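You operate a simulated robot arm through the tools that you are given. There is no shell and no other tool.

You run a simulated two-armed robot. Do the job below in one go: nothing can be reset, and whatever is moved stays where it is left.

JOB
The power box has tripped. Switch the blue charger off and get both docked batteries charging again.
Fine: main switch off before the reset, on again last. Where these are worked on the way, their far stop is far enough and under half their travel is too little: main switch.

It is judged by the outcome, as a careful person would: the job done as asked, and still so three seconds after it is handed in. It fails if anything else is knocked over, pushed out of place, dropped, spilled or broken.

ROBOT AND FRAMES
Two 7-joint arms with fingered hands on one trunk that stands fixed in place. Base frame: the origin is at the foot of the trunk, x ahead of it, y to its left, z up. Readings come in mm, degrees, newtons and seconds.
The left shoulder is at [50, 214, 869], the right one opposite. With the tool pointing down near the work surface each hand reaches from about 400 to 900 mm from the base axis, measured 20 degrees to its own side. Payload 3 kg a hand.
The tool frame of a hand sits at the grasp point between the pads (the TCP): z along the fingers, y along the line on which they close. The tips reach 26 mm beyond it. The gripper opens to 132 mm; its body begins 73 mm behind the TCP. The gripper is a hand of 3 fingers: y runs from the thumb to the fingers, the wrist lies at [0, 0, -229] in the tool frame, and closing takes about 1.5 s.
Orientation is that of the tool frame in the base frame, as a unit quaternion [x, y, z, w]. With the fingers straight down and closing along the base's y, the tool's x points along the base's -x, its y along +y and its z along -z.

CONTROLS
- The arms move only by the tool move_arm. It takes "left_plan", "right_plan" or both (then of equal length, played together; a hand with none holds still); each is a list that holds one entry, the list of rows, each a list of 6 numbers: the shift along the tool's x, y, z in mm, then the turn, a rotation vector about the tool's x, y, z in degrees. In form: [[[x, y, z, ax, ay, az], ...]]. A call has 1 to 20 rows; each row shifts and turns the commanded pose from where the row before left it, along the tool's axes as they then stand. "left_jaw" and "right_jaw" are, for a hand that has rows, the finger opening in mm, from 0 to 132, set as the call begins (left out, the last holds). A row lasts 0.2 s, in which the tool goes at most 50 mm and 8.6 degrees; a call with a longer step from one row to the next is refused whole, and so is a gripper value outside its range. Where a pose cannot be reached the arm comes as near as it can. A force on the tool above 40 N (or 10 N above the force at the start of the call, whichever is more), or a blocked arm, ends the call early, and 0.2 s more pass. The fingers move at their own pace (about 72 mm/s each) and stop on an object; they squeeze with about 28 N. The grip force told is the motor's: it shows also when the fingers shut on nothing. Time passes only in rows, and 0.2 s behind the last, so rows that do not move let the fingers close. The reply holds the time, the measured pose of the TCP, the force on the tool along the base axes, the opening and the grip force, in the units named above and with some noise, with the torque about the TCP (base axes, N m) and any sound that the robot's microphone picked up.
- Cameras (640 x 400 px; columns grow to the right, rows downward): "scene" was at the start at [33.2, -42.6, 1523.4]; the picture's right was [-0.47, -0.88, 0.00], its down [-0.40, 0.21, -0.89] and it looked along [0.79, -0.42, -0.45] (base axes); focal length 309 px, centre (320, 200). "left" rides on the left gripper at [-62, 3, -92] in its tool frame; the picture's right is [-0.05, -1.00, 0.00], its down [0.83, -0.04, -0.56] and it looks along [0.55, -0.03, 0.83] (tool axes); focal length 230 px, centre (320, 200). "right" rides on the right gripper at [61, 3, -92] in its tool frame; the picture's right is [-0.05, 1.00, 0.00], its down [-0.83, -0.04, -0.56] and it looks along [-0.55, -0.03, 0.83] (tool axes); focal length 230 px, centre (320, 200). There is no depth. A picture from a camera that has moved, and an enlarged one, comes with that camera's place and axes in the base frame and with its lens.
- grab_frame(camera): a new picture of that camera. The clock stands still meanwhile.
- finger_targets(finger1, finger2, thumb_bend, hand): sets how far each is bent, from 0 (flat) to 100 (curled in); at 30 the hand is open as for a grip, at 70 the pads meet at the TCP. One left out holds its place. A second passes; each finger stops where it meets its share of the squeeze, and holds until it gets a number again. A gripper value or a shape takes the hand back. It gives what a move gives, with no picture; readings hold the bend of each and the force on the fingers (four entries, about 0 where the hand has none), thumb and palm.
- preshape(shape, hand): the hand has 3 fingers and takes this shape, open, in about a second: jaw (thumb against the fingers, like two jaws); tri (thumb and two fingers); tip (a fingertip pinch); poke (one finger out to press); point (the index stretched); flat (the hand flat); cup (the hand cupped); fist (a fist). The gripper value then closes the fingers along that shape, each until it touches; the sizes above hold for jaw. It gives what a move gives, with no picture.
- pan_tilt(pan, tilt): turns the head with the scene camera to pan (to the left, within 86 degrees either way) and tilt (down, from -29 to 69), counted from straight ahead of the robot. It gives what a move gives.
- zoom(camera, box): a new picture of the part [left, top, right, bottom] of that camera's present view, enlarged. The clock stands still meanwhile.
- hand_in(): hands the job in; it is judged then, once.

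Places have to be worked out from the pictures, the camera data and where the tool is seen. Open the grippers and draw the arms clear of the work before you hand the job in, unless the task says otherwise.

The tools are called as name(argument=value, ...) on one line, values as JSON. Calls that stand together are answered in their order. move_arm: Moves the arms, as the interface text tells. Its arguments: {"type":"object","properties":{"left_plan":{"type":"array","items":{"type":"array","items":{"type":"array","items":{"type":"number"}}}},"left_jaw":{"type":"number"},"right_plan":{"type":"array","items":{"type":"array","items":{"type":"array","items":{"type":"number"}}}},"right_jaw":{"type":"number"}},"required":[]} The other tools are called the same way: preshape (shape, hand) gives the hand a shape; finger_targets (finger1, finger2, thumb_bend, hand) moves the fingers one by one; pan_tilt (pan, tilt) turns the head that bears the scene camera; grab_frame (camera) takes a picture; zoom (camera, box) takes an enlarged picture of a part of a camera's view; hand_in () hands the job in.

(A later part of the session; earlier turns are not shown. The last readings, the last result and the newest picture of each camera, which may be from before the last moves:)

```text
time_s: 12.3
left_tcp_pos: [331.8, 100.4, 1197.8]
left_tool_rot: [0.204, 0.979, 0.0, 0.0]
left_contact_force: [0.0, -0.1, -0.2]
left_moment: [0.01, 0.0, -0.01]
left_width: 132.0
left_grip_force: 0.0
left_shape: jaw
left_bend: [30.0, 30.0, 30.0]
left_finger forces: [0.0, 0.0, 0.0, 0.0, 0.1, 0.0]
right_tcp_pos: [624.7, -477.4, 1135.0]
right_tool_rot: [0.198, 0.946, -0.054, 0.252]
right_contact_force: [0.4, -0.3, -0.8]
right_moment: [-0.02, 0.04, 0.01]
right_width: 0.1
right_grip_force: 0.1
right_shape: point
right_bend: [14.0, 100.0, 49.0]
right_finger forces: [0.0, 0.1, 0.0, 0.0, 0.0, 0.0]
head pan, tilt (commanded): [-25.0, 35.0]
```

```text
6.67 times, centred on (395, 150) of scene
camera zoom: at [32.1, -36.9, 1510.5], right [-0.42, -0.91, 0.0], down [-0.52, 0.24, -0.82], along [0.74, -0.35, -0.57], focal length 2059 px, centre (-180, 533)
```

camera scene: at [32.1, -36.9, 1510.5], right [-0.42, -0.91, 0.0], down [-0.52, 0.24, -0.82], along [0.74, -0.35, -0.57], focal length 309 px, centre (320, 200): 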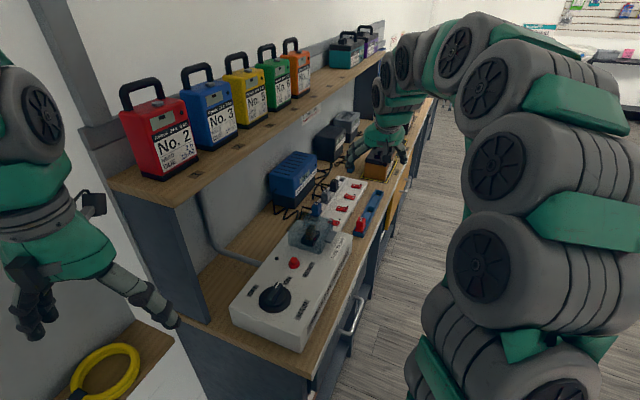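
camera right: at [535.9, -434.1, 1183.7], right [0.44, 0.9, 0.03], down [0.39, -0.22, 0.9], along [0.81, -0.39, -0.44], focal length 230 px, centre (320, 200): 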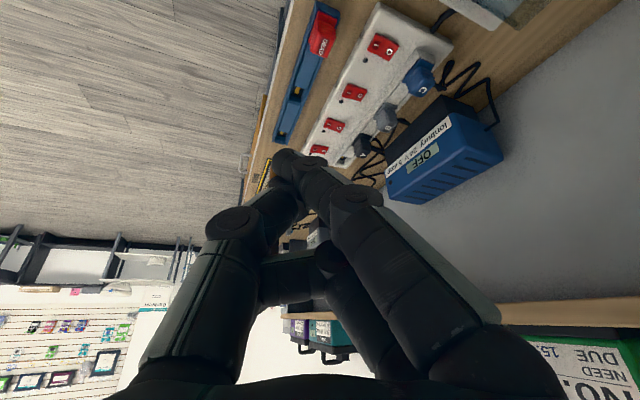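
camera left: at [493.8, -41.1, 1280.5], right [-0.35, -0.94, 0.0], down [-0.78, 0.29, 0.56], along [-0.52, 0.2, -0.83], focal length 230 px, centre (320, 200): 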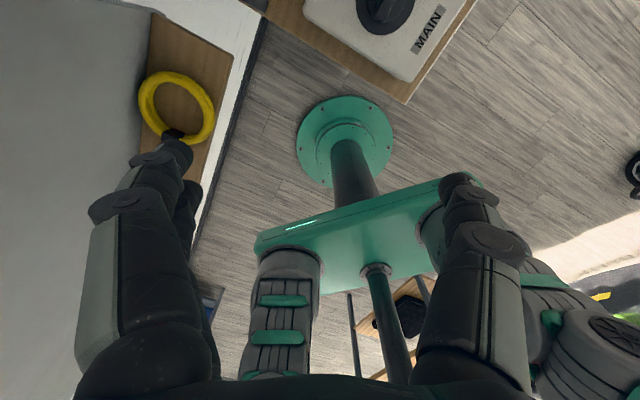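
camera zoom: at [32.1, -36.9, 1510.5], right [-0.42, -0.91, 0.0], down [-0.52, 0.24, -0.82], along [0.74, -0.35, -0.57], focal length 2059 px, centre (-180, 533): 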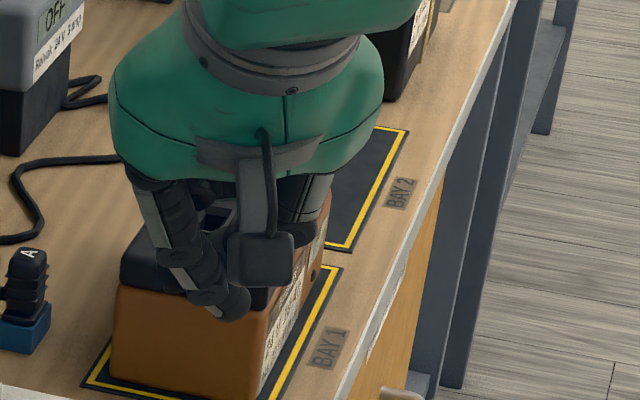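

The point shape brings the index beside the thumb, which may crowd the rocker. I'll try curling the thumb fully away while keeping the index stretched, and look again.

finger_targets(hand="right", thumb_bend=100)

zoom(camera="right", box=[120, 100, 560, 400])

zoom(camera="scene", box=[365, 120, 425, 180])

```text
time_s: 13.3
left_tcp_pos: [330.5, 100.0, 1198.1]
left_tool_rot: [0.204, 0.979, 0.0, 0.0]
left_contact_force: [-0.1, 0.5, 1.0]
left_moment: [-0.03, -0.01, -0.02]
left_width: 131.9
left_grip_force: 0.0
left_shape: jaw
left_bend: [30.0, 30.0, 30.0]
left_finger forces: [0.0, 0.1, 0.1, 0.1, 0.0, 0.0]
right_tcp_pos: [625.0, -477.5, 1136.3]
right_tool_rot: [0.198, 0.945, -0.053, 0.253]
right_contact_force: [0.4, 0.1, 0.7]
right_moment: [-0.01, 0.0, 0.0]
right_width: 26.4
right_grip_force: 0.0
right_shape: fingers
right_bend: [17.0, 100.0, 92.0]
right_finger forces: [0.0, 0.0, 0.0, 0.0, 0.0, 0.0]
head pan, tilt (commanded): [-25.0, 35.0]
```

```text
1.33 times, centred on (340, 250) of right
camera zoom: at [535.8, -434.0, 1183.7], right [0.44, 0.9, 0.03], down [0.39, -0.22, 0.9], along [0.81, -0.39, -0.44], focal length 307 px, centre (293, 133)
```

zoom: 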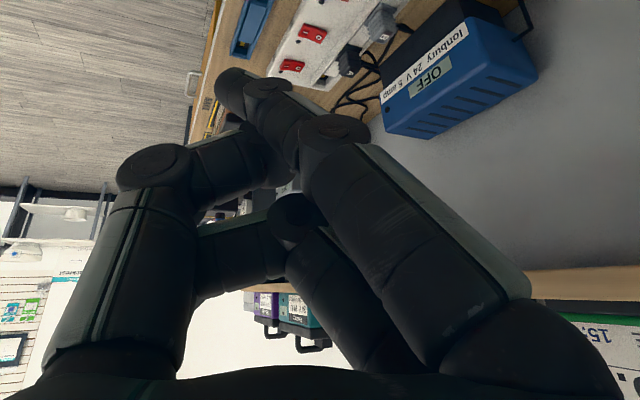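

```text
6.67 times, centred on (395, 150) of scene
camera zoom: at [32.1, -36.9, 1510.5], right [-0.42, -0.91, 0.0], down [-0.52, 0.24, -0.82], along [0.74, -0.35, -0.57], focal length 2059 px, centre (-180, 533)
```

zoom: 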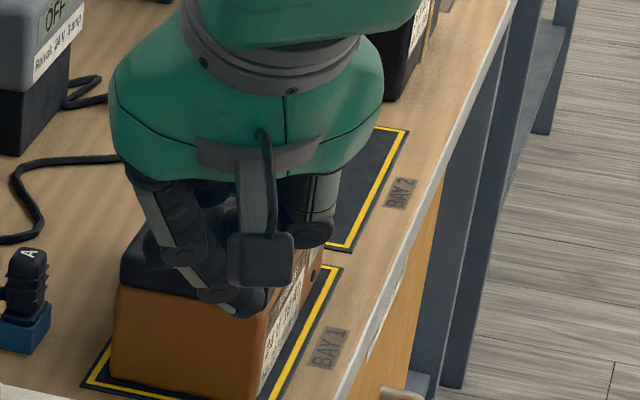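

The index now protrudes furthest, but slanting across the palm. I'll turn the hand so its closing axis lies across the strip and lean the palm toward the aisle by 30°, which makes the index nearly vertical, and hover it above the C rocker.

move_arm(right_plan=[[[0, 0, 0, 0, 8, 0], [0, 0, 0, 0, 8, 0], [0, 0, 0, 0, 8, 0], [0, 0, 0, 0, 6, 0], [0, 0, 0, 0, 0, 8.3], [0, 0, 0, 0, 0, 8.3], [0, 0, 0, 0, 0, 8.4], [0, 0, 0, -7.5, 0, 0], [0, 0, 0, -7.5, 0, 0], [0, 0, 0, -7.5, 0, 0], [0, 0, 0, -7.5, 0, 0], [-11.4, 11.2, 37.9, 0, 0, 0], [-11.4, 11.2, 37.9, 0, 0, 0], [-11.4, 11.2, 37.9, 0, 0, 0], [-11.4, 11.2, 37.9, 0, 0, 0]]])

grab_frame(camera="right")

grab_frame(camera="scene")

```text
time_s: 16.5
left_tcp_pos: [331.4, 99.1, 1197.4]
left_tool_rot: [0.205, 0.979, 0.0, 0.0]
left_contact_force: [0.1, -0.9, -0.4]
left_moment: [-0.02, 0.01, 0.01]
left_width: 131.8
left_grip_force: 0.1
left_shape: jaw
left_bend: [30.0, 30.0, 30.0]
left_finger forces: [0.0, 0.1, 0.0, 0.0, 0.0, 0.0]
right_tcp_pos: [739.2, -436.3, 1025.4]
right_tool_rot: [0.397, 0.88, 0.236, 0.107]
right_contact_force: [0.5, 0.0, -1.3]
right_moment: [0.04, 0.01, -0.02]
right_width: 26.8
right_grip_force: 0.0
right_shape: fingers
right_bend: [17.0, 100.0, 92.0]
right_finger forces: [0.0, 0.1, 0.0, 0.0, 0.0, 0.0]
head pan, tilt (commanded): [-25.0, 35.0]
```

```text
taken
camera right: at [666.5, -417.6, 1106.1], right [0.68, 0.53, 0.5], down [0.31, -0.83, 0.46], along [0.66, -0.16, -0.74], focal length 230 px, centre (320, 200)
```

right: 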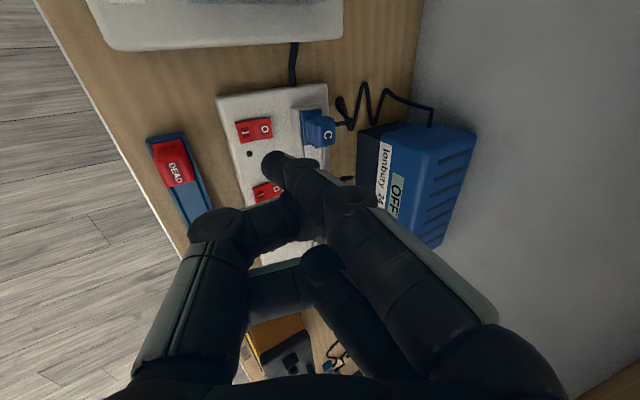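

```text
taken
camera scene: at [32.1, -36.9, 1510.5], right [-0.42, -0.91, 0.0], down [-0.52, 0.24, -0.82], along [0.74, -0.35, -0.57], focal length 309 px, centre (320, 200)
```

scene: 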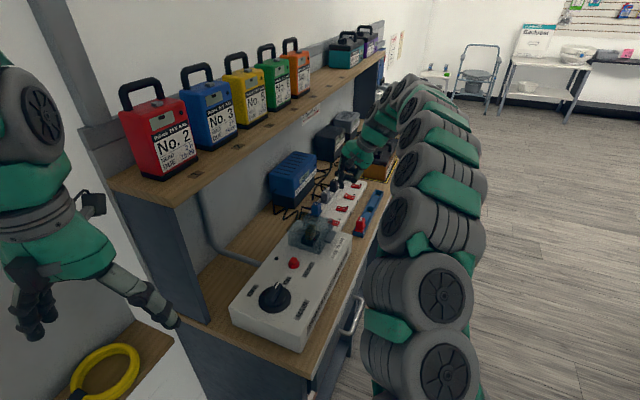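

Good view: the index tip appears just beyond the C rocker. I'll zoom in both cameras to fix the tip position.

zoom(camera="scene", box=[300, 130, 400, 230])

zoom(camera="right", box=[200, 80, 400, 240])

```text
4.00 times, centred on (350, 180) of scene
camera zoom: at [32.1, -36.9, 1510.5], right [-0.42, -0.91, 0.0], down [-0.52, 0.24, -0.82], along [0.74, -0.35, -0.57], focal length 1236 px, centre (200, 280)
```

zoom: 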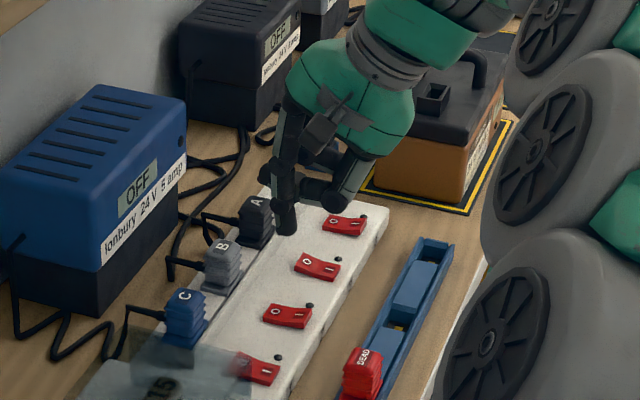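

```text
2.50 times, centred on (300, 160) of right
camera zoom: at [666.5, -417.6, 1106.1], right [0.68, 0.53, 0.5], down [0.31, -0.83, 0.46], along [0.66, -0.16, -0.74], focal length 575 px, centre (370, 300)
```

zoom: 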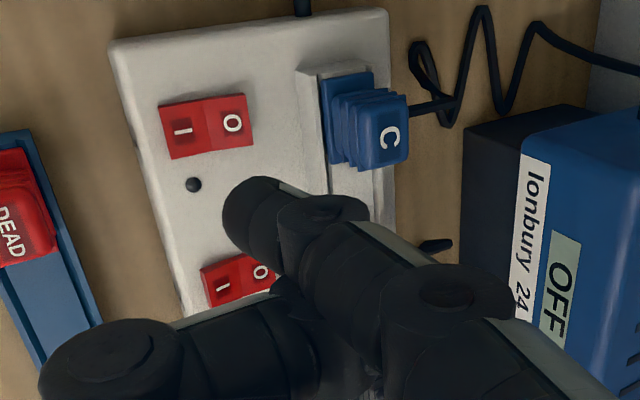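

I judge the index tip to be at about (720,-432,1001), with the O end of the C rocker at about (770,-425,840). I'll move it to roughly 40 mm above that spot and check again.

move_arm(right_plan=[[[-6.9, -5.9, 31.2, 0, 0, 0], [-6.9, -5.9, 31.2, 0, 0, 0], [-6.9, -5.9, 31.2, 0, 0, 0], [-6.9, -5.9, 31.2, 0, 0, 0]]])

zoom(camera="right", box=[160, 40, 440, 240])

zoom(camera="scene", box=[300, 150, 400, 250])

```text
time_s: 17.5
left_tcp_pos: [330.1, 100.3, 1197.9]
left_tool_rot: [0.205, 0.979, 0.0, 0.0]
left_contact_force: [-0.4, 0.2, 0.4]
left_moment: [-0.03, 0.01, -0.01]
left_width: 132.0
left_grip_force: 0.0
left_shape: jaw
left_bend: [30.0, 30.0, 30.0]
left_finger forces: [0.0, 0.0, 0.0, 0.1, 0.0, 0.0]
right_tcp_pos: [790.8, -429.4, 905.2]
right_tool_rot: [0.398, 0.88, 0.235, 0.107]
right_contact_force: [-0.5, 0.2, 0.5]
right_moment: [-0.02, -0.04, 0.01]
right_width: 26.9
right_grip_force: 0.0
right_shape: fingers
right_bend: [17.0, 100.0, 92.0]
right_finger forces: [0.1, 0.0, 0.0, 0.0, 0.1, 0.0]
head pan, tilt (commanded): [-25.0, 35.0]
```

```text
2.00 times, centred on (300, 140) of right
camera zoom: at [717.6, -410.9, 985.7], right [0.68, 0.53, 0.5], down [0.31, -0.83, 0.46], along [0.66, -0.16, -0.73], focal length 460 px, centre (360, 320)
```

zoom: 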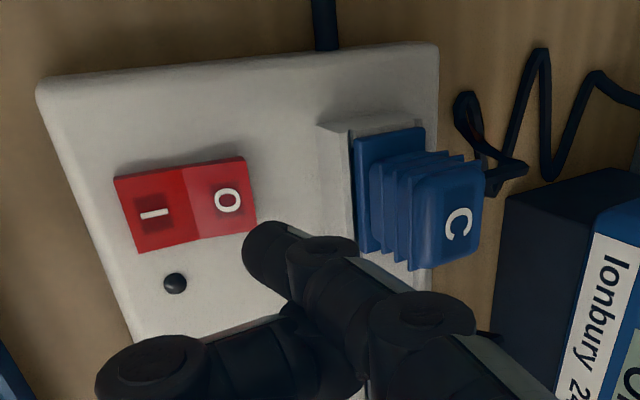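

```text
4.00 times, centred on (350, 200) of scene
camera zoom: at [32.1, -36.9, 1510.5], right [-0.42, -0.91, 0.0], down [-0.52, 0.24, -0.82], along [0.74, -0.35, -0.57], focal length 1236 px, centre (200, 200)
```

zoom: 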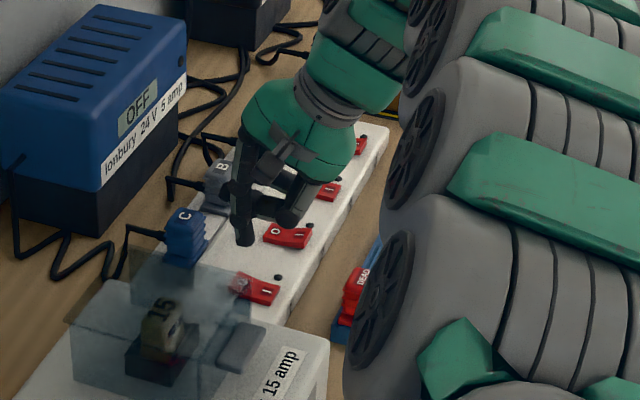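

The predicted touch point is on the O half, a few mm short of its middle. I'll shift 4 mm toward the charger side and descend 26 mm, then look again.

move_arm(right_plan=[[[0, -5, 12, 0, 0, 0], [0, -4.8, 12, 0, 0, 0]]])

zoom(camera="right", box=[160, 40, 440, 240])

zoom(camera="scene", box=[320, 180, 380, 240])

```text
time_s: 18.1
left_tcp_pos: [331.4, 99.9, 1198.1]
left_tool_rot: [0.204, 0.979, 0.0, 0.0]
left_contact_force: [0.2, -0.1, -0.6]
left_moment: [-0.03, 0.03, 0.05]
left_width: 132.2
left_grip_force: 0.1
left_shape: jaw
left_bend: [30.0, 30.0, 30.0]
left_finger forces: [0.1, 0.0, 0.1, 0.0, 0.1, 0.0]
right_tcp_pos: [793.3, -427.3, 878.7]
right_tool_rot: [0.398, 0.88, 0.237, 0.106]
right_contact_force: [-0.8, -0.6, 0.4]
right_moment: [-0.03, 0.01, 0.0]
right_width: 27.2
right_grip_force: 0.1
right_shape: fingers
right_bend: [17.0, 100.0, 92.0]
right_finger forces: [0.1, 0.0, 0.0, 0.0, 0.0, 0.1]
head pan, tilt (commanded): [-25.0, 35.0]
```

```text
2.00 times, centred on (300, 140) of right
camera zoom: at [720.9, -408.7, 960.1], right [0.68, 0.53, 0.5], down [0.31, -0.83, 0.46], along [0.66, -0.16, -0.74], focal length 460 px, centre (360, 320)
```

zoom: 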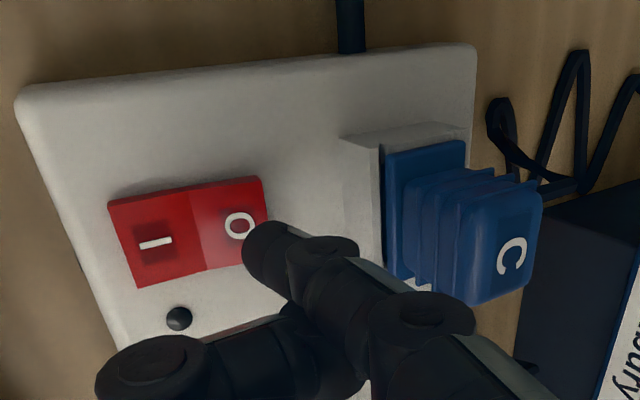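

```text
6.67 times, centred on (350, 210) of scene
camera zoom: at [32.1, -36.9, 1510.5], right [-0.42, -0.91, 0.0], down [-0.52, 0.24, -0.82], along [0.74, -0.35, -0.57], focal length 2059 px, centre (120, 133)
```

zoom: 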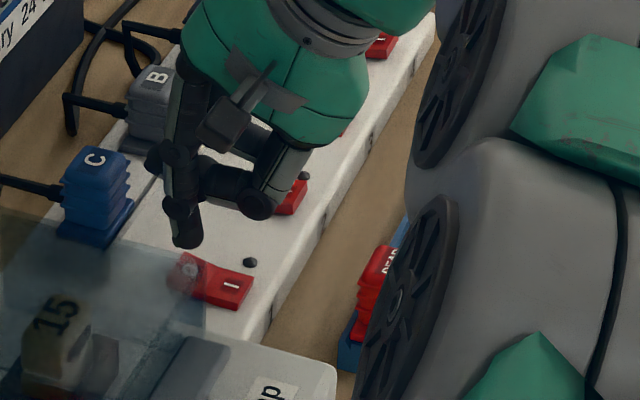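

The tip is just above the O half now with no contact force. I'll descend further in small steps, watching the force.

move_arm(right_plan=[[[0, -1.5, 2.6, 0, 0, 0], [0, -1.5, 2.6, 0, 0, 0], [0, -1.5, 2.6, 0, 0, 0], [0, -1.5, 2.6, 0, 0, 0]]])

zoom(camera="right", box=[160, 40, 440, 240])

```text
time_s: 19.1
left_tcp_pos: [330.8, 99.0, 1198.3]
left_tool_rot: [0.204, 0.979, 0.0, 0.0]
left_contact_force: [-0.4, -0.5, -0.5]
left_moment: [0.01, 0.01, 0.04]
left_width: 132.0
left_grip_force: 0.1
left_shape: jaw
left_bend: [30.0, 30.0, 30.0]
left_finger forces: [0.0, 0.0, 0.0, 0.0, 0.1, 0.0]
right_tcp_pos: [794.6, -426.1, 867.9]
right_tool_rot: [0.398, 0.88, 0.236, 0.107]
right_contact_force: [1.0, 0.2, 0.1]
right_moment: [-0.05, 0.04, -0.01]
right_width: 26.7
right_grip_force: 0.0
right_shape: fingers
right_bend: [17.0, 100.0, 92.0]
right_finger forces: [0.0, 0.0, 0.1, 0.1, 0.0, 0.1]
head pan, tilt (commanded): [-25.0, 35.0]
```

```text
2.00 times, centred on (300, 140) of right
camera zoom: at [721.2, -407.9, 949.1], right [0.68, 0.53, 0.5], down [0.31, -0.83, 0.46], along [0.66, -0.16, -0.73], focal length 460 px, centre (360, 320)
```

zoom: 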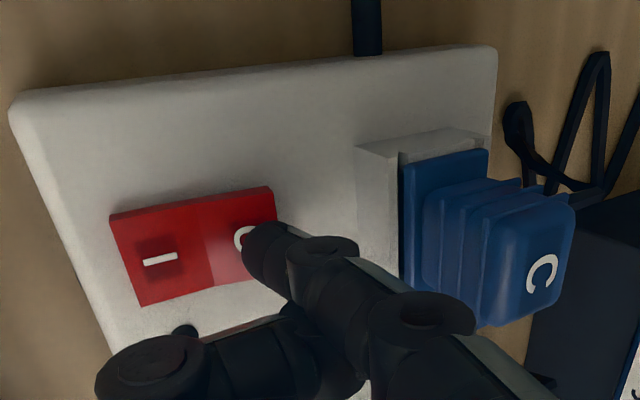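

The tip is over the outer part of the O half. I'll continue down gently until it presses the rocker.

move_arm(right_plan=[[[0, -1, 1.73, 0, 0, 0], [0, -1, 1.73, 0, 0, 0], [0, -1, 1.73, 0, 0, 0], [0, -1, 1.73, 0, 0, 0]]])

zoom(camera="right", box=[160, 40, 440, 240])

```text
time_s: 20.1
left_tcp_pos: [332.2, 100.0, 1196.8]
left_tool_rot: [0.205, 0.979, 0.001, -0.001]
left_contact_force: [-1.1, 0.0, 0.3]
left_moment: [-0.02, 0.0, 0.01]
left_width: 132.1
left_grip_force: 0.0
left_shape: jaw
left_bend: [30.0, 30.0, 30.0]
left_finger forces: [0.1, 0.0, 0.1, 0.0, 0.0, 0.0]
right_tcp_pos: [794.8, -426.4, 861.8]
right_tool_rot: [0.399, 0.88, 0.236, 0.107]
right_contact_force: [-2.2, 2.0, 14.2]
right_moment: [0.13, 0.21, -0.02]
right_width: 27.1
right_grip_force: 8.5
right_shape: fingers
right_bend: [19.0, 100.0, 92.0]
right_finger forces: [17.1, 0.0, 0.0, 0.1, 0.0, 0.0]
head pan, tilt (commanded): [-25.0, 35.0]
```

```text
2.00 times, centred on (300, 140) of right
camera zoom: at [721.5, -408.3, 942.2], right [0.68, 0.53, 0.5], down [0.31, -0.83, 0.46], along [0.66, -0.16, -0.73], focal length 460 px, centre (360, 320)
```

zoom: 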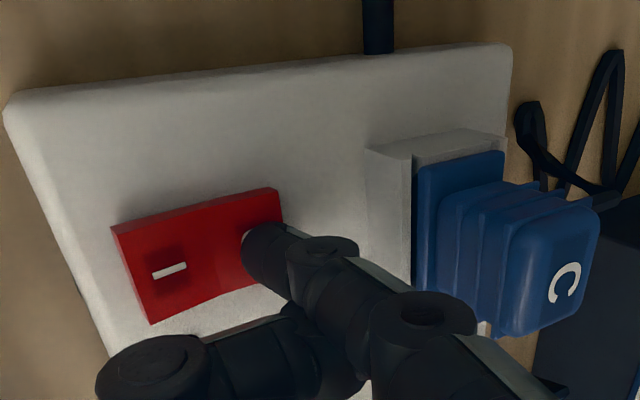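

Contact with 14 N and the rocker is tilting. I'll press a little further to make sure it goes over.

move_arm(right_plan=[[[0, -1, 1.73, 0, 0, 0], [0, -0.7, 1.3, 0, 0, 0], [0, 0, 0, 0, 0, 0]]])

zoom(camera="right", box=[160, 40, 440, 240])

```text
time_s: 20.7
left_tcp_pos: [330.5, 99.2, 1198.2]
left_tool_rot: [0.205, 0.979, -0.001, 0.0]
left_contact_force: [0.4, -0.4, 0.5]
left_moment: [0.02, 0.05, 0.0]
left_width: 132.0
left_grip_force: 0.0
left_shape: jaw
left_bend: [30.0, 30.0, 30.0]
left_finger forces: [0.1, 0.1, 0.1, 0.1, 0.0, 0.0]
right_tcp_pos: [795.8, -426.6, 861.6]
right_tool_rot: [0.398, 0.879, 0.238, 0.109]
right_contact_force: [-0.3, -0.2, 9.0]
right_moment: [0.04, 0.08, -0.01]
right_width: 27.4
right_grip_force: 5.4
right_shape: fingers
right_bend: [20.0, 100.0, 93.0]
right_finger forces: [11.6, 0.0, 0.0, 0.0, 0.1, 0.0]
head pan, tilt (commanded): [-25.0, 35.0]
stopped in row 2 (right hand): the force on the tool passed its limit at 43 N (the readings are from after the stop); the commanded pose is now the measured one
```

```text
2.00 times, centred on (300, 140) of right
camera zoom: at [722.3, -408.5, 941.7], right [0.68, 0.53, 0.5], down [0.31, -0.83, 0.46], along [0.66, -0.16, -0.73], focal length 460 px, centre (360, 320)
```

zoom: 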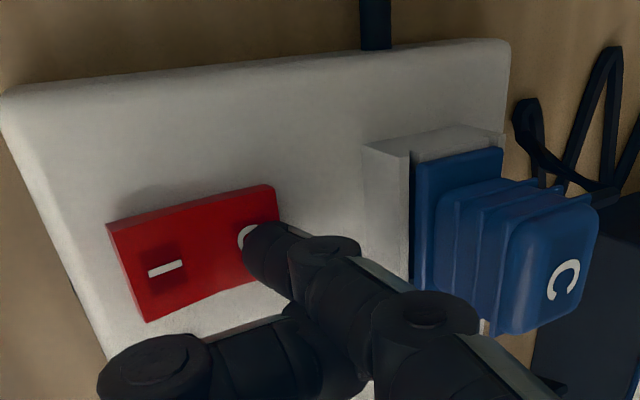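

The rocker hit its stop (43 N) and the I side now stands proud. I'll lift straight up and inspect the rocker.

move_arm(right_plan=[[[0, 5, -8.6, 0, 0, 0], [0, 10, -17.3, 0, 0, 0], [0, 10, -17.3, 0, 0, 0], [0, 10, -17.3, 0, 0, 0], [0, 10, -17.3, 0, 0, 0]]])

zoom(camera="right", box=[200, 80, 400, 240])

zoom(camera="scene", box=[310, 160, 390, 240])

```text
time_s: 21.9
left_tcp_pos: [330.5, 100.4, 1197.7]
left_tool_rot: [0.204, 0.979, 0.0, 0.0]
left_contact_force: [0.2, 0.0, -0.5]
left_moment: [-0.04, -0.02, -0.03]
left_width: 131.9
left_grip_force: 0.1
left_shape: jaw
left_bend: [30.0, 30.0, 30.0]
left_finger forces: [0.0, 0.1, 0.0, 0.0, 0.0, 0.0]
right_tcp_pos: [796.0, -427.4, 951.4]
right_tool_rot: [0.397, 0.88, 0.237, 0.109]
right_contact_force: [0.6, 1.0, -0.4]
right_moment: [-0.01, -0.02, -0.01]
right_width: 27.6
right_grip_force: 0.0
right_shape: fingers
right_bend: [19.0, 100.0, 93.0]
right_finger forces: [0.0, 0.1, 0.0, 0.0, 0.0, 0.0]
head pan, tilt (commanded): [-25.0, 35.0]
```

```text
2.50 times, centred on (300, 160) of right
camera zoom: at [721.8, -409.6, 1031.8], right [0.68, 0.53, 0.5], down [0.31, -0.83, 0.46], along [0.66, -0.16, -0.73], focal length 575 px, centre (370, 300)
```

zoom: 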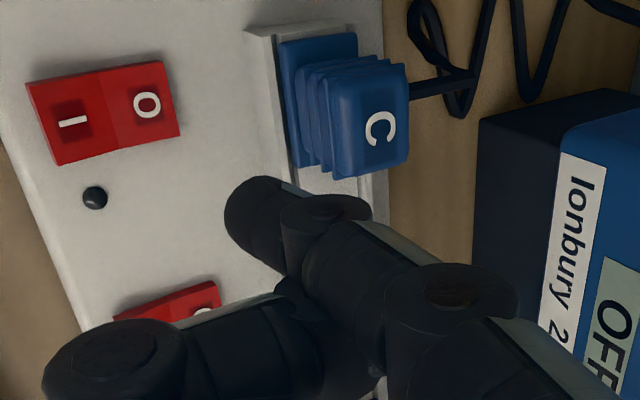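

```text
5.00 times, centred on (350, 200) of scene
camera zoom: at [32.1, -36.9, 1510.5], right [-0.42, -0.91, 0.0], down [-0.52, 0.24, -0.82], along [0.74, -0.35, -0.57], focal length 1544 px, centre (170, 200)
```

zoom: 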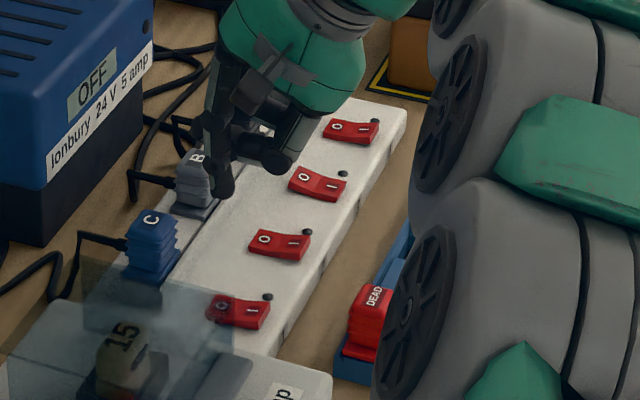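

Rocker C now looks tilted the other way. I'll move the hand up and toward the power box and take a close comparison of all four rockers.

move_arm(right_plan=[[[30, 15, -26, 0, 0, 0], [35, 12, -20, 0, 0, 0], [35, 10, -18, 0, 0, 0]]])

zoom(camera="scene", box=[320, 170, 380, 240])

grab_frame(camera="right")

```text
time_s: 22.7
left_tcp_pos: [331.3, 99.7, 1197.7]
left_tool_rot: [0.204, 0.979, 0.0, 0.001]
left_contact_force: [-0.5, 0.0, 1.1]
left_moment: [0.02, -0.03, 0.01]
left_width: 131.9
left_grip_force: 0.1
left_shape: jaw
left_bend: [30.0, 30.0, 30.0]
left_finger forces: [0.1, 0.1, 0.1, 0.0, 0.1, 0.1]
right_tcp_pos: [728.4, -350.9, 1025.0]
right_tool_rot: [0.398, 0.879, 0.238, 0.11]
right_contact_force: [-0.6, -1.2, -0.1]
right_moment: [-0.02, 0.01, 0.02]
right_width: 27.5
right_grip_force: 0.2
right_shape: fingers
right_bend: [19.0, 100.0, 93.0]
right_finger forces: [0.0, 0.0, 0.0, 0.0, 0.0, 0.0]
head pan, tilt (commanded): [-25.0, 35.0]
```

```text
5.71 times, centred on (350, 205) of scene
camera zoom: at [32.1, -36.9, 1510.5], right [-0.42, -0.91, 0.0], down [-0.52, 0.24, -0.82], along [0.74, -0.35, -0.57], focal length 1765 px, centre (149, 171)
```

zoom: 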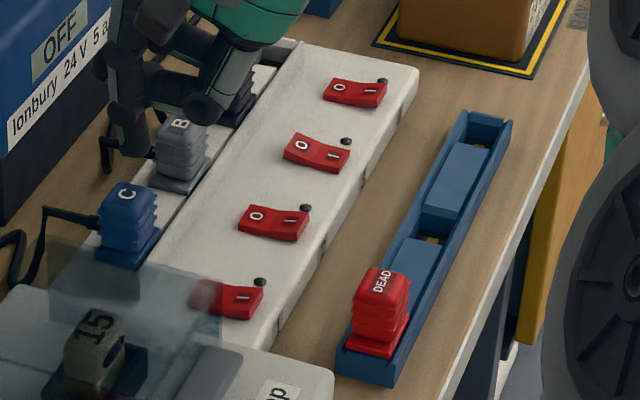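

```text
taken
camera right: at [655.4, -332.4, 1104.9], right [0.68, 0.53, 0.5], down [0.31, -0.83, 0.46], along [0.66, -0.16, -0.73], focal length 230 px, centre (320, 200)
```

right: 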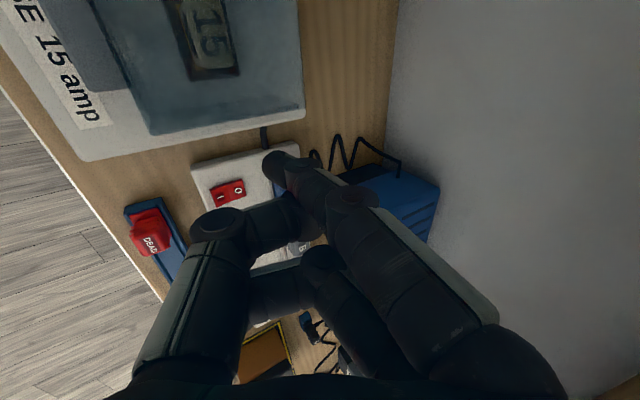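

Comparing the four rockers, B's rocker may also be in the off position. I'll zoom in tighter on each to determine the states.

zoom(camera="scene", box=[355, 195, 380, 215])

zoom(camera="scene", box=[335, 180, 370, 225])

zoom(camera="scene", box=[340, 175, 395, 205])

```text
16.00 times, centred on (368, 205) of scene
camera zoom: at [32.1, -36.9, 1510.5], right [-0.42, -0.91, 0.0], down [-0.52, 0.24, -0.82], along [0.74, -0.35, -0.57], focal length 4942 px, centre (-440, 120)
```

zoom: 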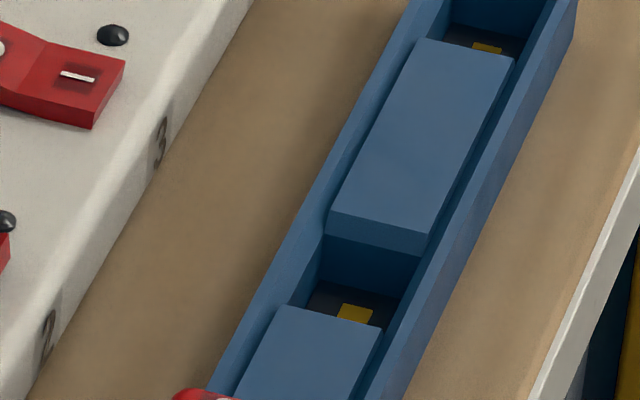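

```text
8.89 times, centred on (352, 202) of scene
camera zoom: at [32.1, -36.9, 1510.5], right [-0.42, -0.91, 0.0], down [-0.52, 0.24, -0.82], along [0.74, -0.35, -0.57], focal length 2746 px, centre (31, 178)
```

zoom: 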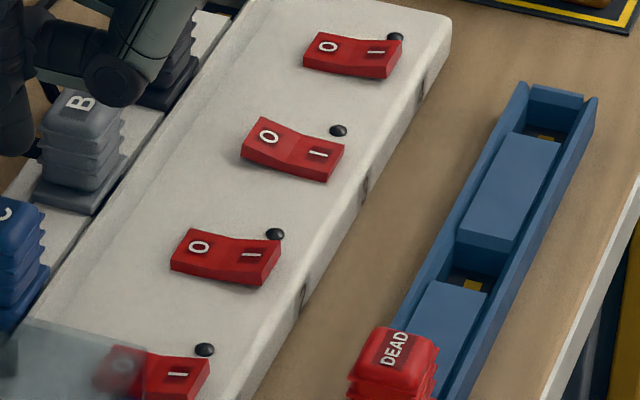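

```text
11.64 times, centred on (368, 190) of scene
camera zoom: at [32.1, -36.9, 1510.5], right [-0.42, -0.91, 0.0], down [-0.52, 0.24, -0.82], along [0.74, -0.35, -0.57], focal length 3594 px, centre (-233, 316)
```

zoom: 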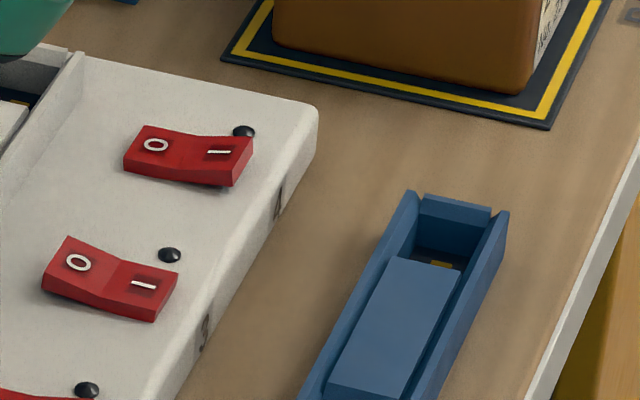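

Rocker A is on, while B's rocker (second from the power box) is off and was so from the beginning. I need to know what is docked and to which charger, so I'll zoom in sharply on the far end of the bench.

pan_tilt(pan=-34, tilt=25)

grab_frame(camera="scene")

```text
time_s: 23.4
left_tcp_pos: [330.8, 99.5, 1198.4]
left_tool_rot: [0.204, 0.979, -0.001, 0.001]
left_contact_force: [-0.3, -0.5, -0.4]
left_moment: [0.0, -0.04, 0.03]
left_width: 132.1
left_grip_force: 0.0
left_shape: jaw
left_bend: [30.0, 30.0, 30.0]
left_finger forces: [0.1, 0.0, 0.1, 0.1, 0.0, 0.0]
right_tcp_pos: [728.5, -351.0, 1023.5]
right_tool_rot: [0.398, 0.88, 0.237, 0.109]
right_contact_force: [0.6, -0.3, 0.9]
right_moment: [0.0, -0.01, 0.0]
right_width: 27.4
right_grip_force: 0.0
right_shape: fingers
right_bend: [19.0, 100.0, 93.0]
right_finger forces: [0.0, 0.1, 0.0, 0.1, 0.0, 0.1]
head pan, tilt (commanded): [-34.0, 25.0]
```

```text
taken
camera scene: at [28.7, -51.2, 1526.2], right [-0.56, -0.83, 0.0], down [-0.35, 0.24, -0.91], along [0.75, -0.51, -0.42], focal length 309 px, centre (320, 200)
```

scene: 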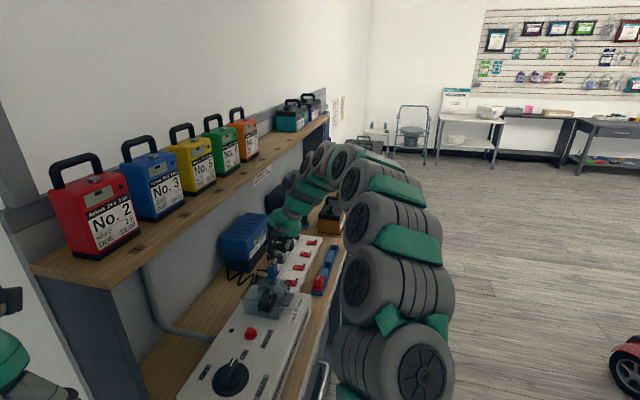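

The arm hides the far bench. I'll draw the right hand back to the robot's right side again to clear the line of sight.

move_arm(right_plan=[[[5.2, -30.1, -29.8, 0, 0, 0], [5.2, -30.1, -29.8, 0, 0, 0], [5.2, -30.1, -29.8, 0, 0, 0], [5.2, -30.1, -29.8, 0, 0, 0], [5.2, -30.1, -29.8, 0, 0, 0], [5.2, -30.1, -29.8, 0, 0, 0], [5.2, -30.1, -29.8, 0, 0, 0], [5.2, -30.1, -29.8, 0, 0, 0], [5.2, -30.1, -29.8, 0, 0, 0]]])

grab_frame(camera="scene")

```text
time_s: 25.4
left_tcp_pos: [331.0, 98.9, 1197.1]
left_tool_rot: [0.204, 0.979, 0.0, 0.001]
left_contact_force: [-0.6, -0.9, 0.2]
left_moment: [-0.01, 0.0, 0.0]
left_width: 131.8
left_grip_force: 0.1
left_shape: jaw
left_bend: [30.0, 30.0, 30.0]
left_finger forces: [0.1, 0.1, 0.0, 0.0, 0.1, 0.1]
right_tcp_pos: [421.1, -557.6, 1118.8]
right_tool_rot: [0.399, 0.879, 0.237, 0.109]
right_contact_force: [-0.2, 0.5, 0.2]
right_moment: [-0.02, -0.03, 0.0]
right_width: 27.6
right_grip_force: 0.0
right_shape: fingers
right_bend: [19.0, 100.0, 93.0]
right_finger forces: [0.1, 0.0, 0.0, 0.0, 0.0, 0.1]
head pan, tilt (commanded): [-34.0, 25.0]
```

```text
taken
camera scene: at [28.7, -51.2, 1526.2], right [-0.56, -0.83, 0.0], down [-0.35, 0.24, -0.91], along [0.75, -0.51, -0.42], focal length 309 px, centre (320, 200)
```

scene: 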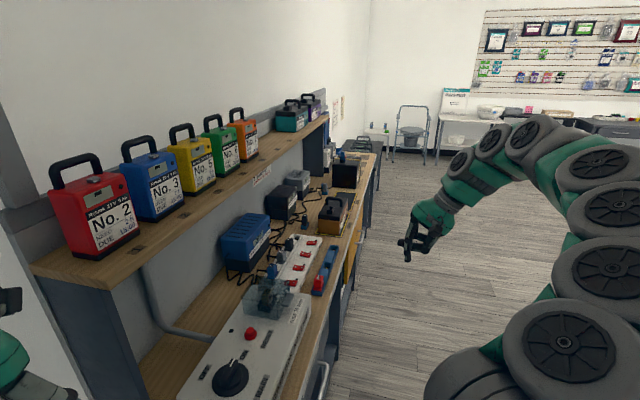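

The far bench is visible again; I'll zoom strongly on the far batteries, plugs, bay labels and rockers.

zoom(camera="scene", box=[315, 140, 385, 195])

zoom(camera="scene", box=[320, 145, 350, 175])

zoom(camera="scene", box=[315, 175, 365, 225])

zoom(camera="scene", box=[260, 160, 330, 230])

zoom(camera="scene", box=[255, 225, 335, 300])

```text
7.27 times, centred on (350, 168) of scene
camera zoom: at [28.7, -51.2, 1526.2], right [-0.56, -0.83, 0.0], down [-0.35, 0.24, -0.91], along [0.75, -0.51, -0.42], focal length 2246 px, centre (102, 436)
```

zoom: 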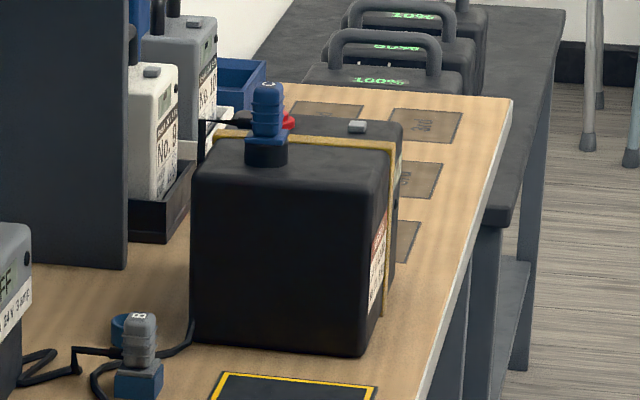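

```text
13.33 times, centred on (335, 160) of scene
camera zoom: at [28.7, -51.2, 1526.2], right [-0.56, -0.83, 0.0], down [-0.35, 0.24, -0.91], along [0.75, -0.51, -0.42], focal length 4119 px, centre (120, 733)
```

zoom: 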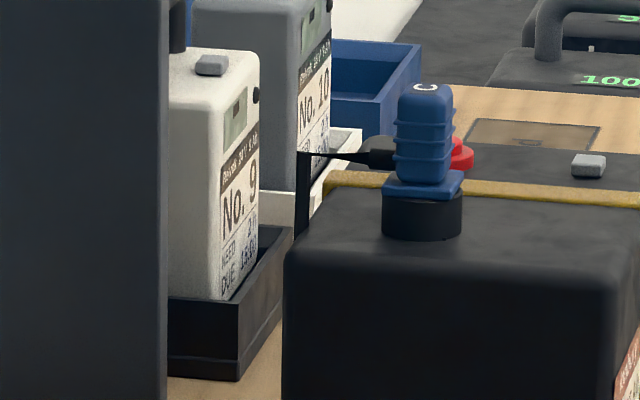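

```text
8.00 times, centred on (340, 200) of scene
camera zoom: at [28.7, -51.2, 1526.2], right [-0.56, -0.83, 0.0], down [-0.35, 0.24, -0.91], along [0.75, -0.51, -0.42], focal length 2471 px, centre (160, 200)
```

zoom: 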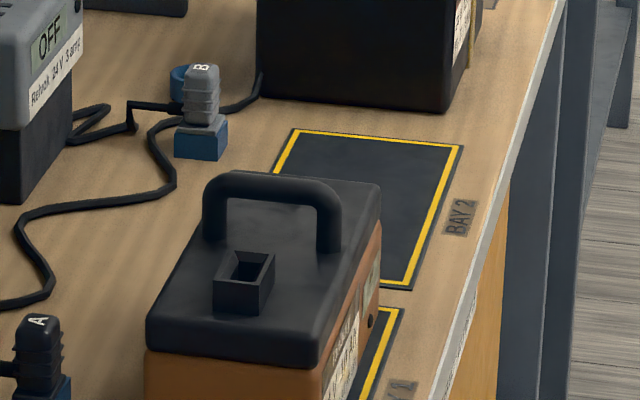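

```text
5.71 times, centred on (295, 195) of scene
camera zoom: at [28.7, -51.2, 1526.2], right [-0.56, -0.83, 0.0], down [-0.35, 0.24, -0.91], along [0.75, -0.51, -0.42], focal length 1765 px, centre (463, 229)
```

zoom: 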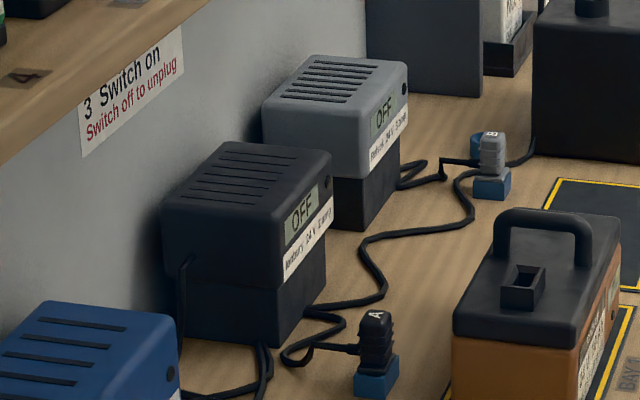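

```text
5.33 times, centred on (295, 262) of scene
camera zoom: at [28.7, -51.2, 1526.2], right [-0.56, -0.83, 0.0], down [-0.35, 0.24, -0.91], along [0.75, -0.51, -0.42], focal length 1648 px, centre (453, -133)
```

zoom: 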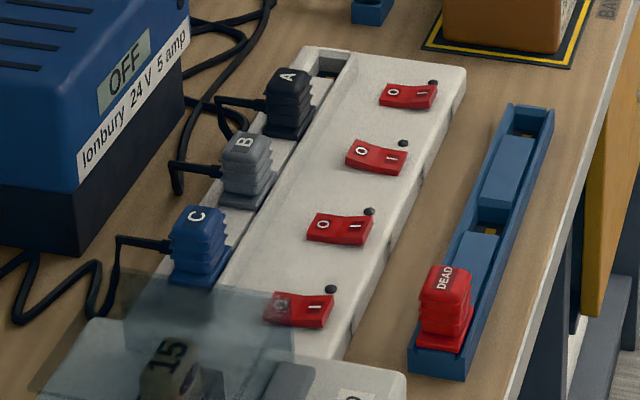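

I'll read the labels on the orange and black batteries and look at the trays and plugs at maximum zoom.

zoom(camera="scene", box=[340, 205, 355, 230])

zoom(camera="scene", box=[350, 160, 362, 185])

zoom(camera="scene", box=[325, 170, 345, 190])

zoom(camera="scene", box=[325, 85, 350, 130])

zoom(camera="scene", box=[300, 255, 335, 300])

zoom(camera="scene", box=[200, 280, 340, 400])

```text
16.00 times, centred on (348, 218) of scene
camera zoom: at [28.7, -51.2, 1526.2], right [-0.56, -0.83, 0.0], down [-0.35, 0.24, -0.91], along [0.75, -0.51, -0.42], focal length 4942 px, centre (-120, -80)
```

zoom: 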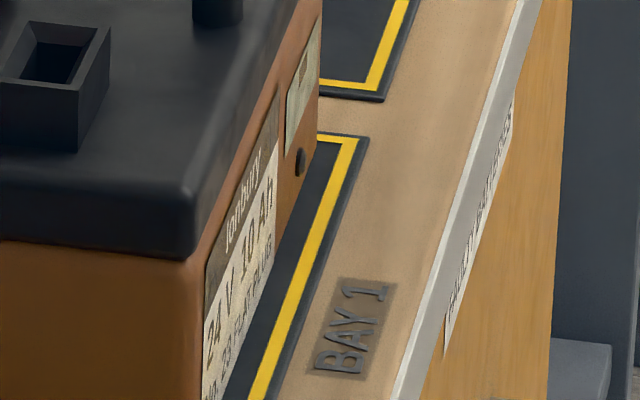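

```text
16.00 times, centred on (356, 172) of scene
camera zoom: at [28.7, -51.2, 1526.2], right [-0.56, -0.83, 0.0], down [-0.35, 0.24, -0.91], along [0.75, -0.51, -0.42], focal length 4942 px, centre (-256, 640)
```

zoom: 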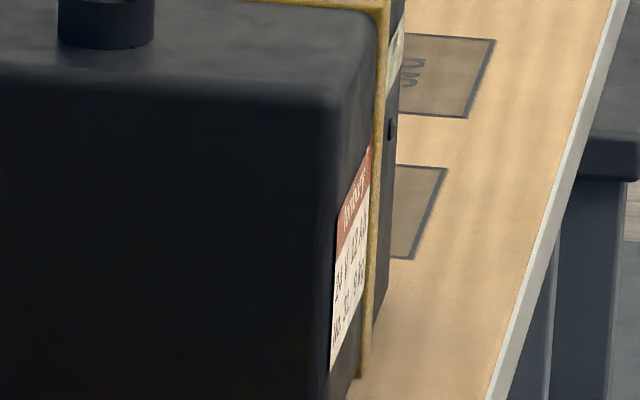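

```text
16.00 times, centred on (335, 180) of scene
camera zoom: at [28.7, -51.2, 1526.2], right [-0.56, -0.83, 0.0], down [-0.35, 0.24, -0.91], along [0.75, -0.51, -0.42], focal length 4942 px, centre (80, 520)
```

zoom: 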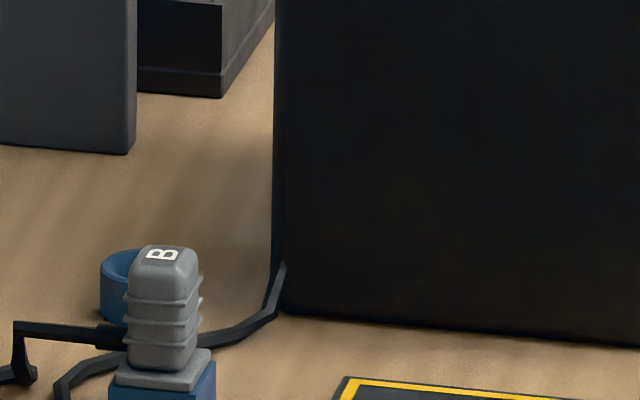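

```text
8.89 times, centred on (338, 108) of scene
camera zoom: at [28.7, -51.2, 1526.2], right [-0.56, -0.83, 0.0], down [-0.35, 0.24, -0.91], along [0.75, -0.51, -0.42], focal length 2746 px, centre (164, 1022)
```

zoom: 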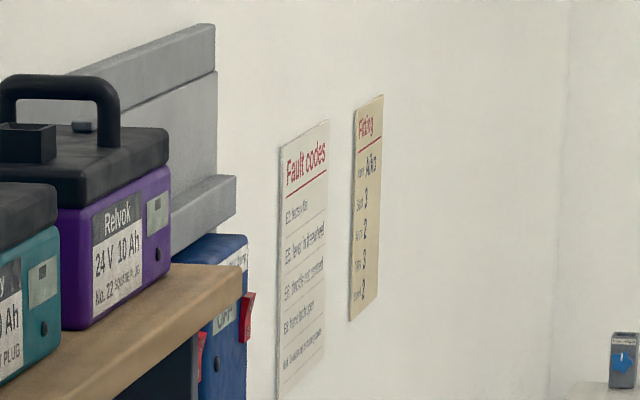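

```text
8.89 times, centred on (318, 278) of scene
camera zoom: at [28.7, -51.2, 1526.2], right [-0.56, -0.83, 0.0], down [-0.35, 0.24, -0.91], along [0.75, -0.51, -0.42], focal length 2746 px, centre (342, -489)
```

zoom: 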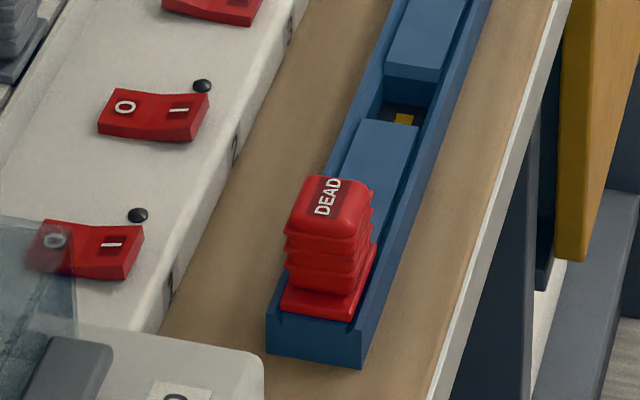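

```text
3.33 times, centred on (270, 340) of scene
camera zoom: at [28.7, -51.2, 1526.2], right [-0.56, -0.83, 0.0], down [-0.35, 0.24, -0.91], along [0.75, -0.51, -0.42], focal length 1030 px, centre (487, -267)
```

zoom: 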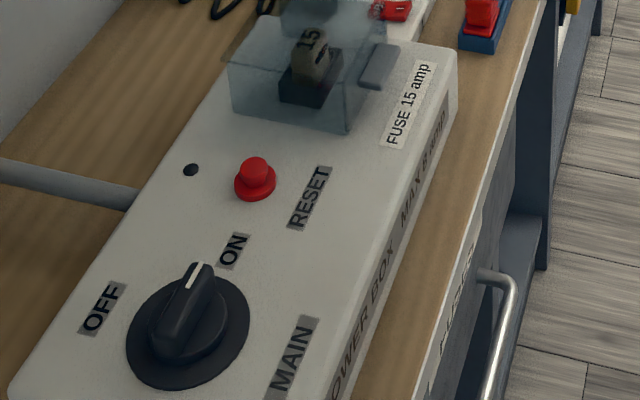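

There's another blue unit with red switches at the far end near batteries No. 9 and 10; I'll look closely at it and at the fault-code sheet.

zoom(camera="scene", box=[318, 105, 350, 165])

zoom(camera="scene", box=[333, 92, 350, 130])

zoom(camera="scene", box=[326, 110, 340, 125])

zoom(camera="scene", box=[335, 98, 345, 120])

```text
6.67 times, centred on (334, 135) of scene
camera zoom: at [28.7, -51.2, 1526.2], right [-0.56, -0.83, 0.0], down [-0.35, 0.24, -0.91], along [0.75, -0.51, -0.42], focal length 2059 px, centre (227, 633)
```

zoom: 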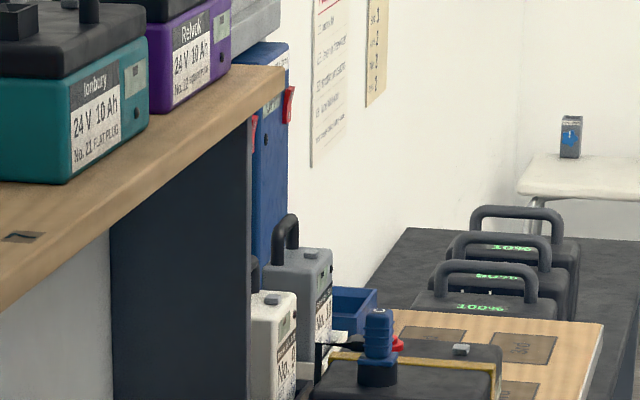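

```text
10.53 times, centred on (342, 111) of scene
camera zoom: at [28.7, -51.2, 1526.2], right [-0.56, -0.83, 0.0], down [-0.35, 0.24, -0.91], along [0.75, -0.51, -0.42], focal length 3252 px, centre (94, 1137)
```

zoom: 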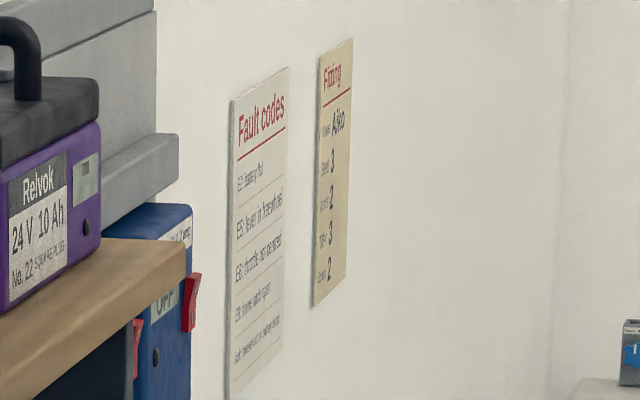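

```text
16.00 times, centred on (333, 118) of scene
camera zoom: at [28.7, -51.2, 1526.2], right [-0.56, -0.83, 0.0], down [-0.35, 0.24, -0.91], along [0.75, -0.51, -0.42], focal length 4942 px, centre (112, 1520)
```

zoom: 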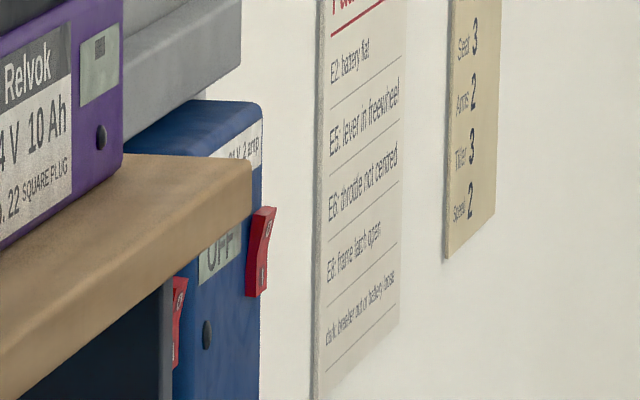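

```text
16.00 times, centred on (340, 109) of scene
camera zoom: at [28.7, -51.2, 1526.2], right [-0.56, -0.83, 0.0], down [-0.35, 0.24, -0.91], along [0.75, -0.51, -0.42], focal length 4942 px, centre (0, 1656)
```

zoom: 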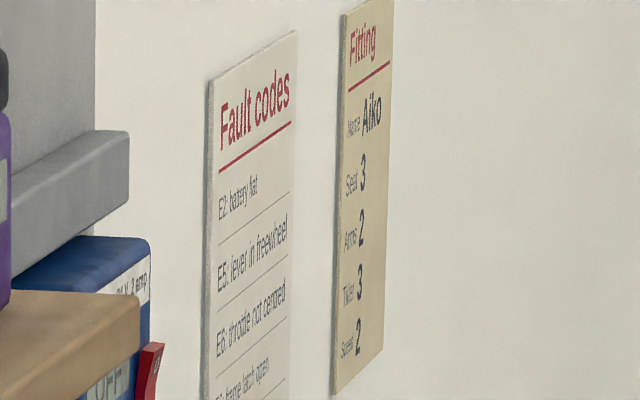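

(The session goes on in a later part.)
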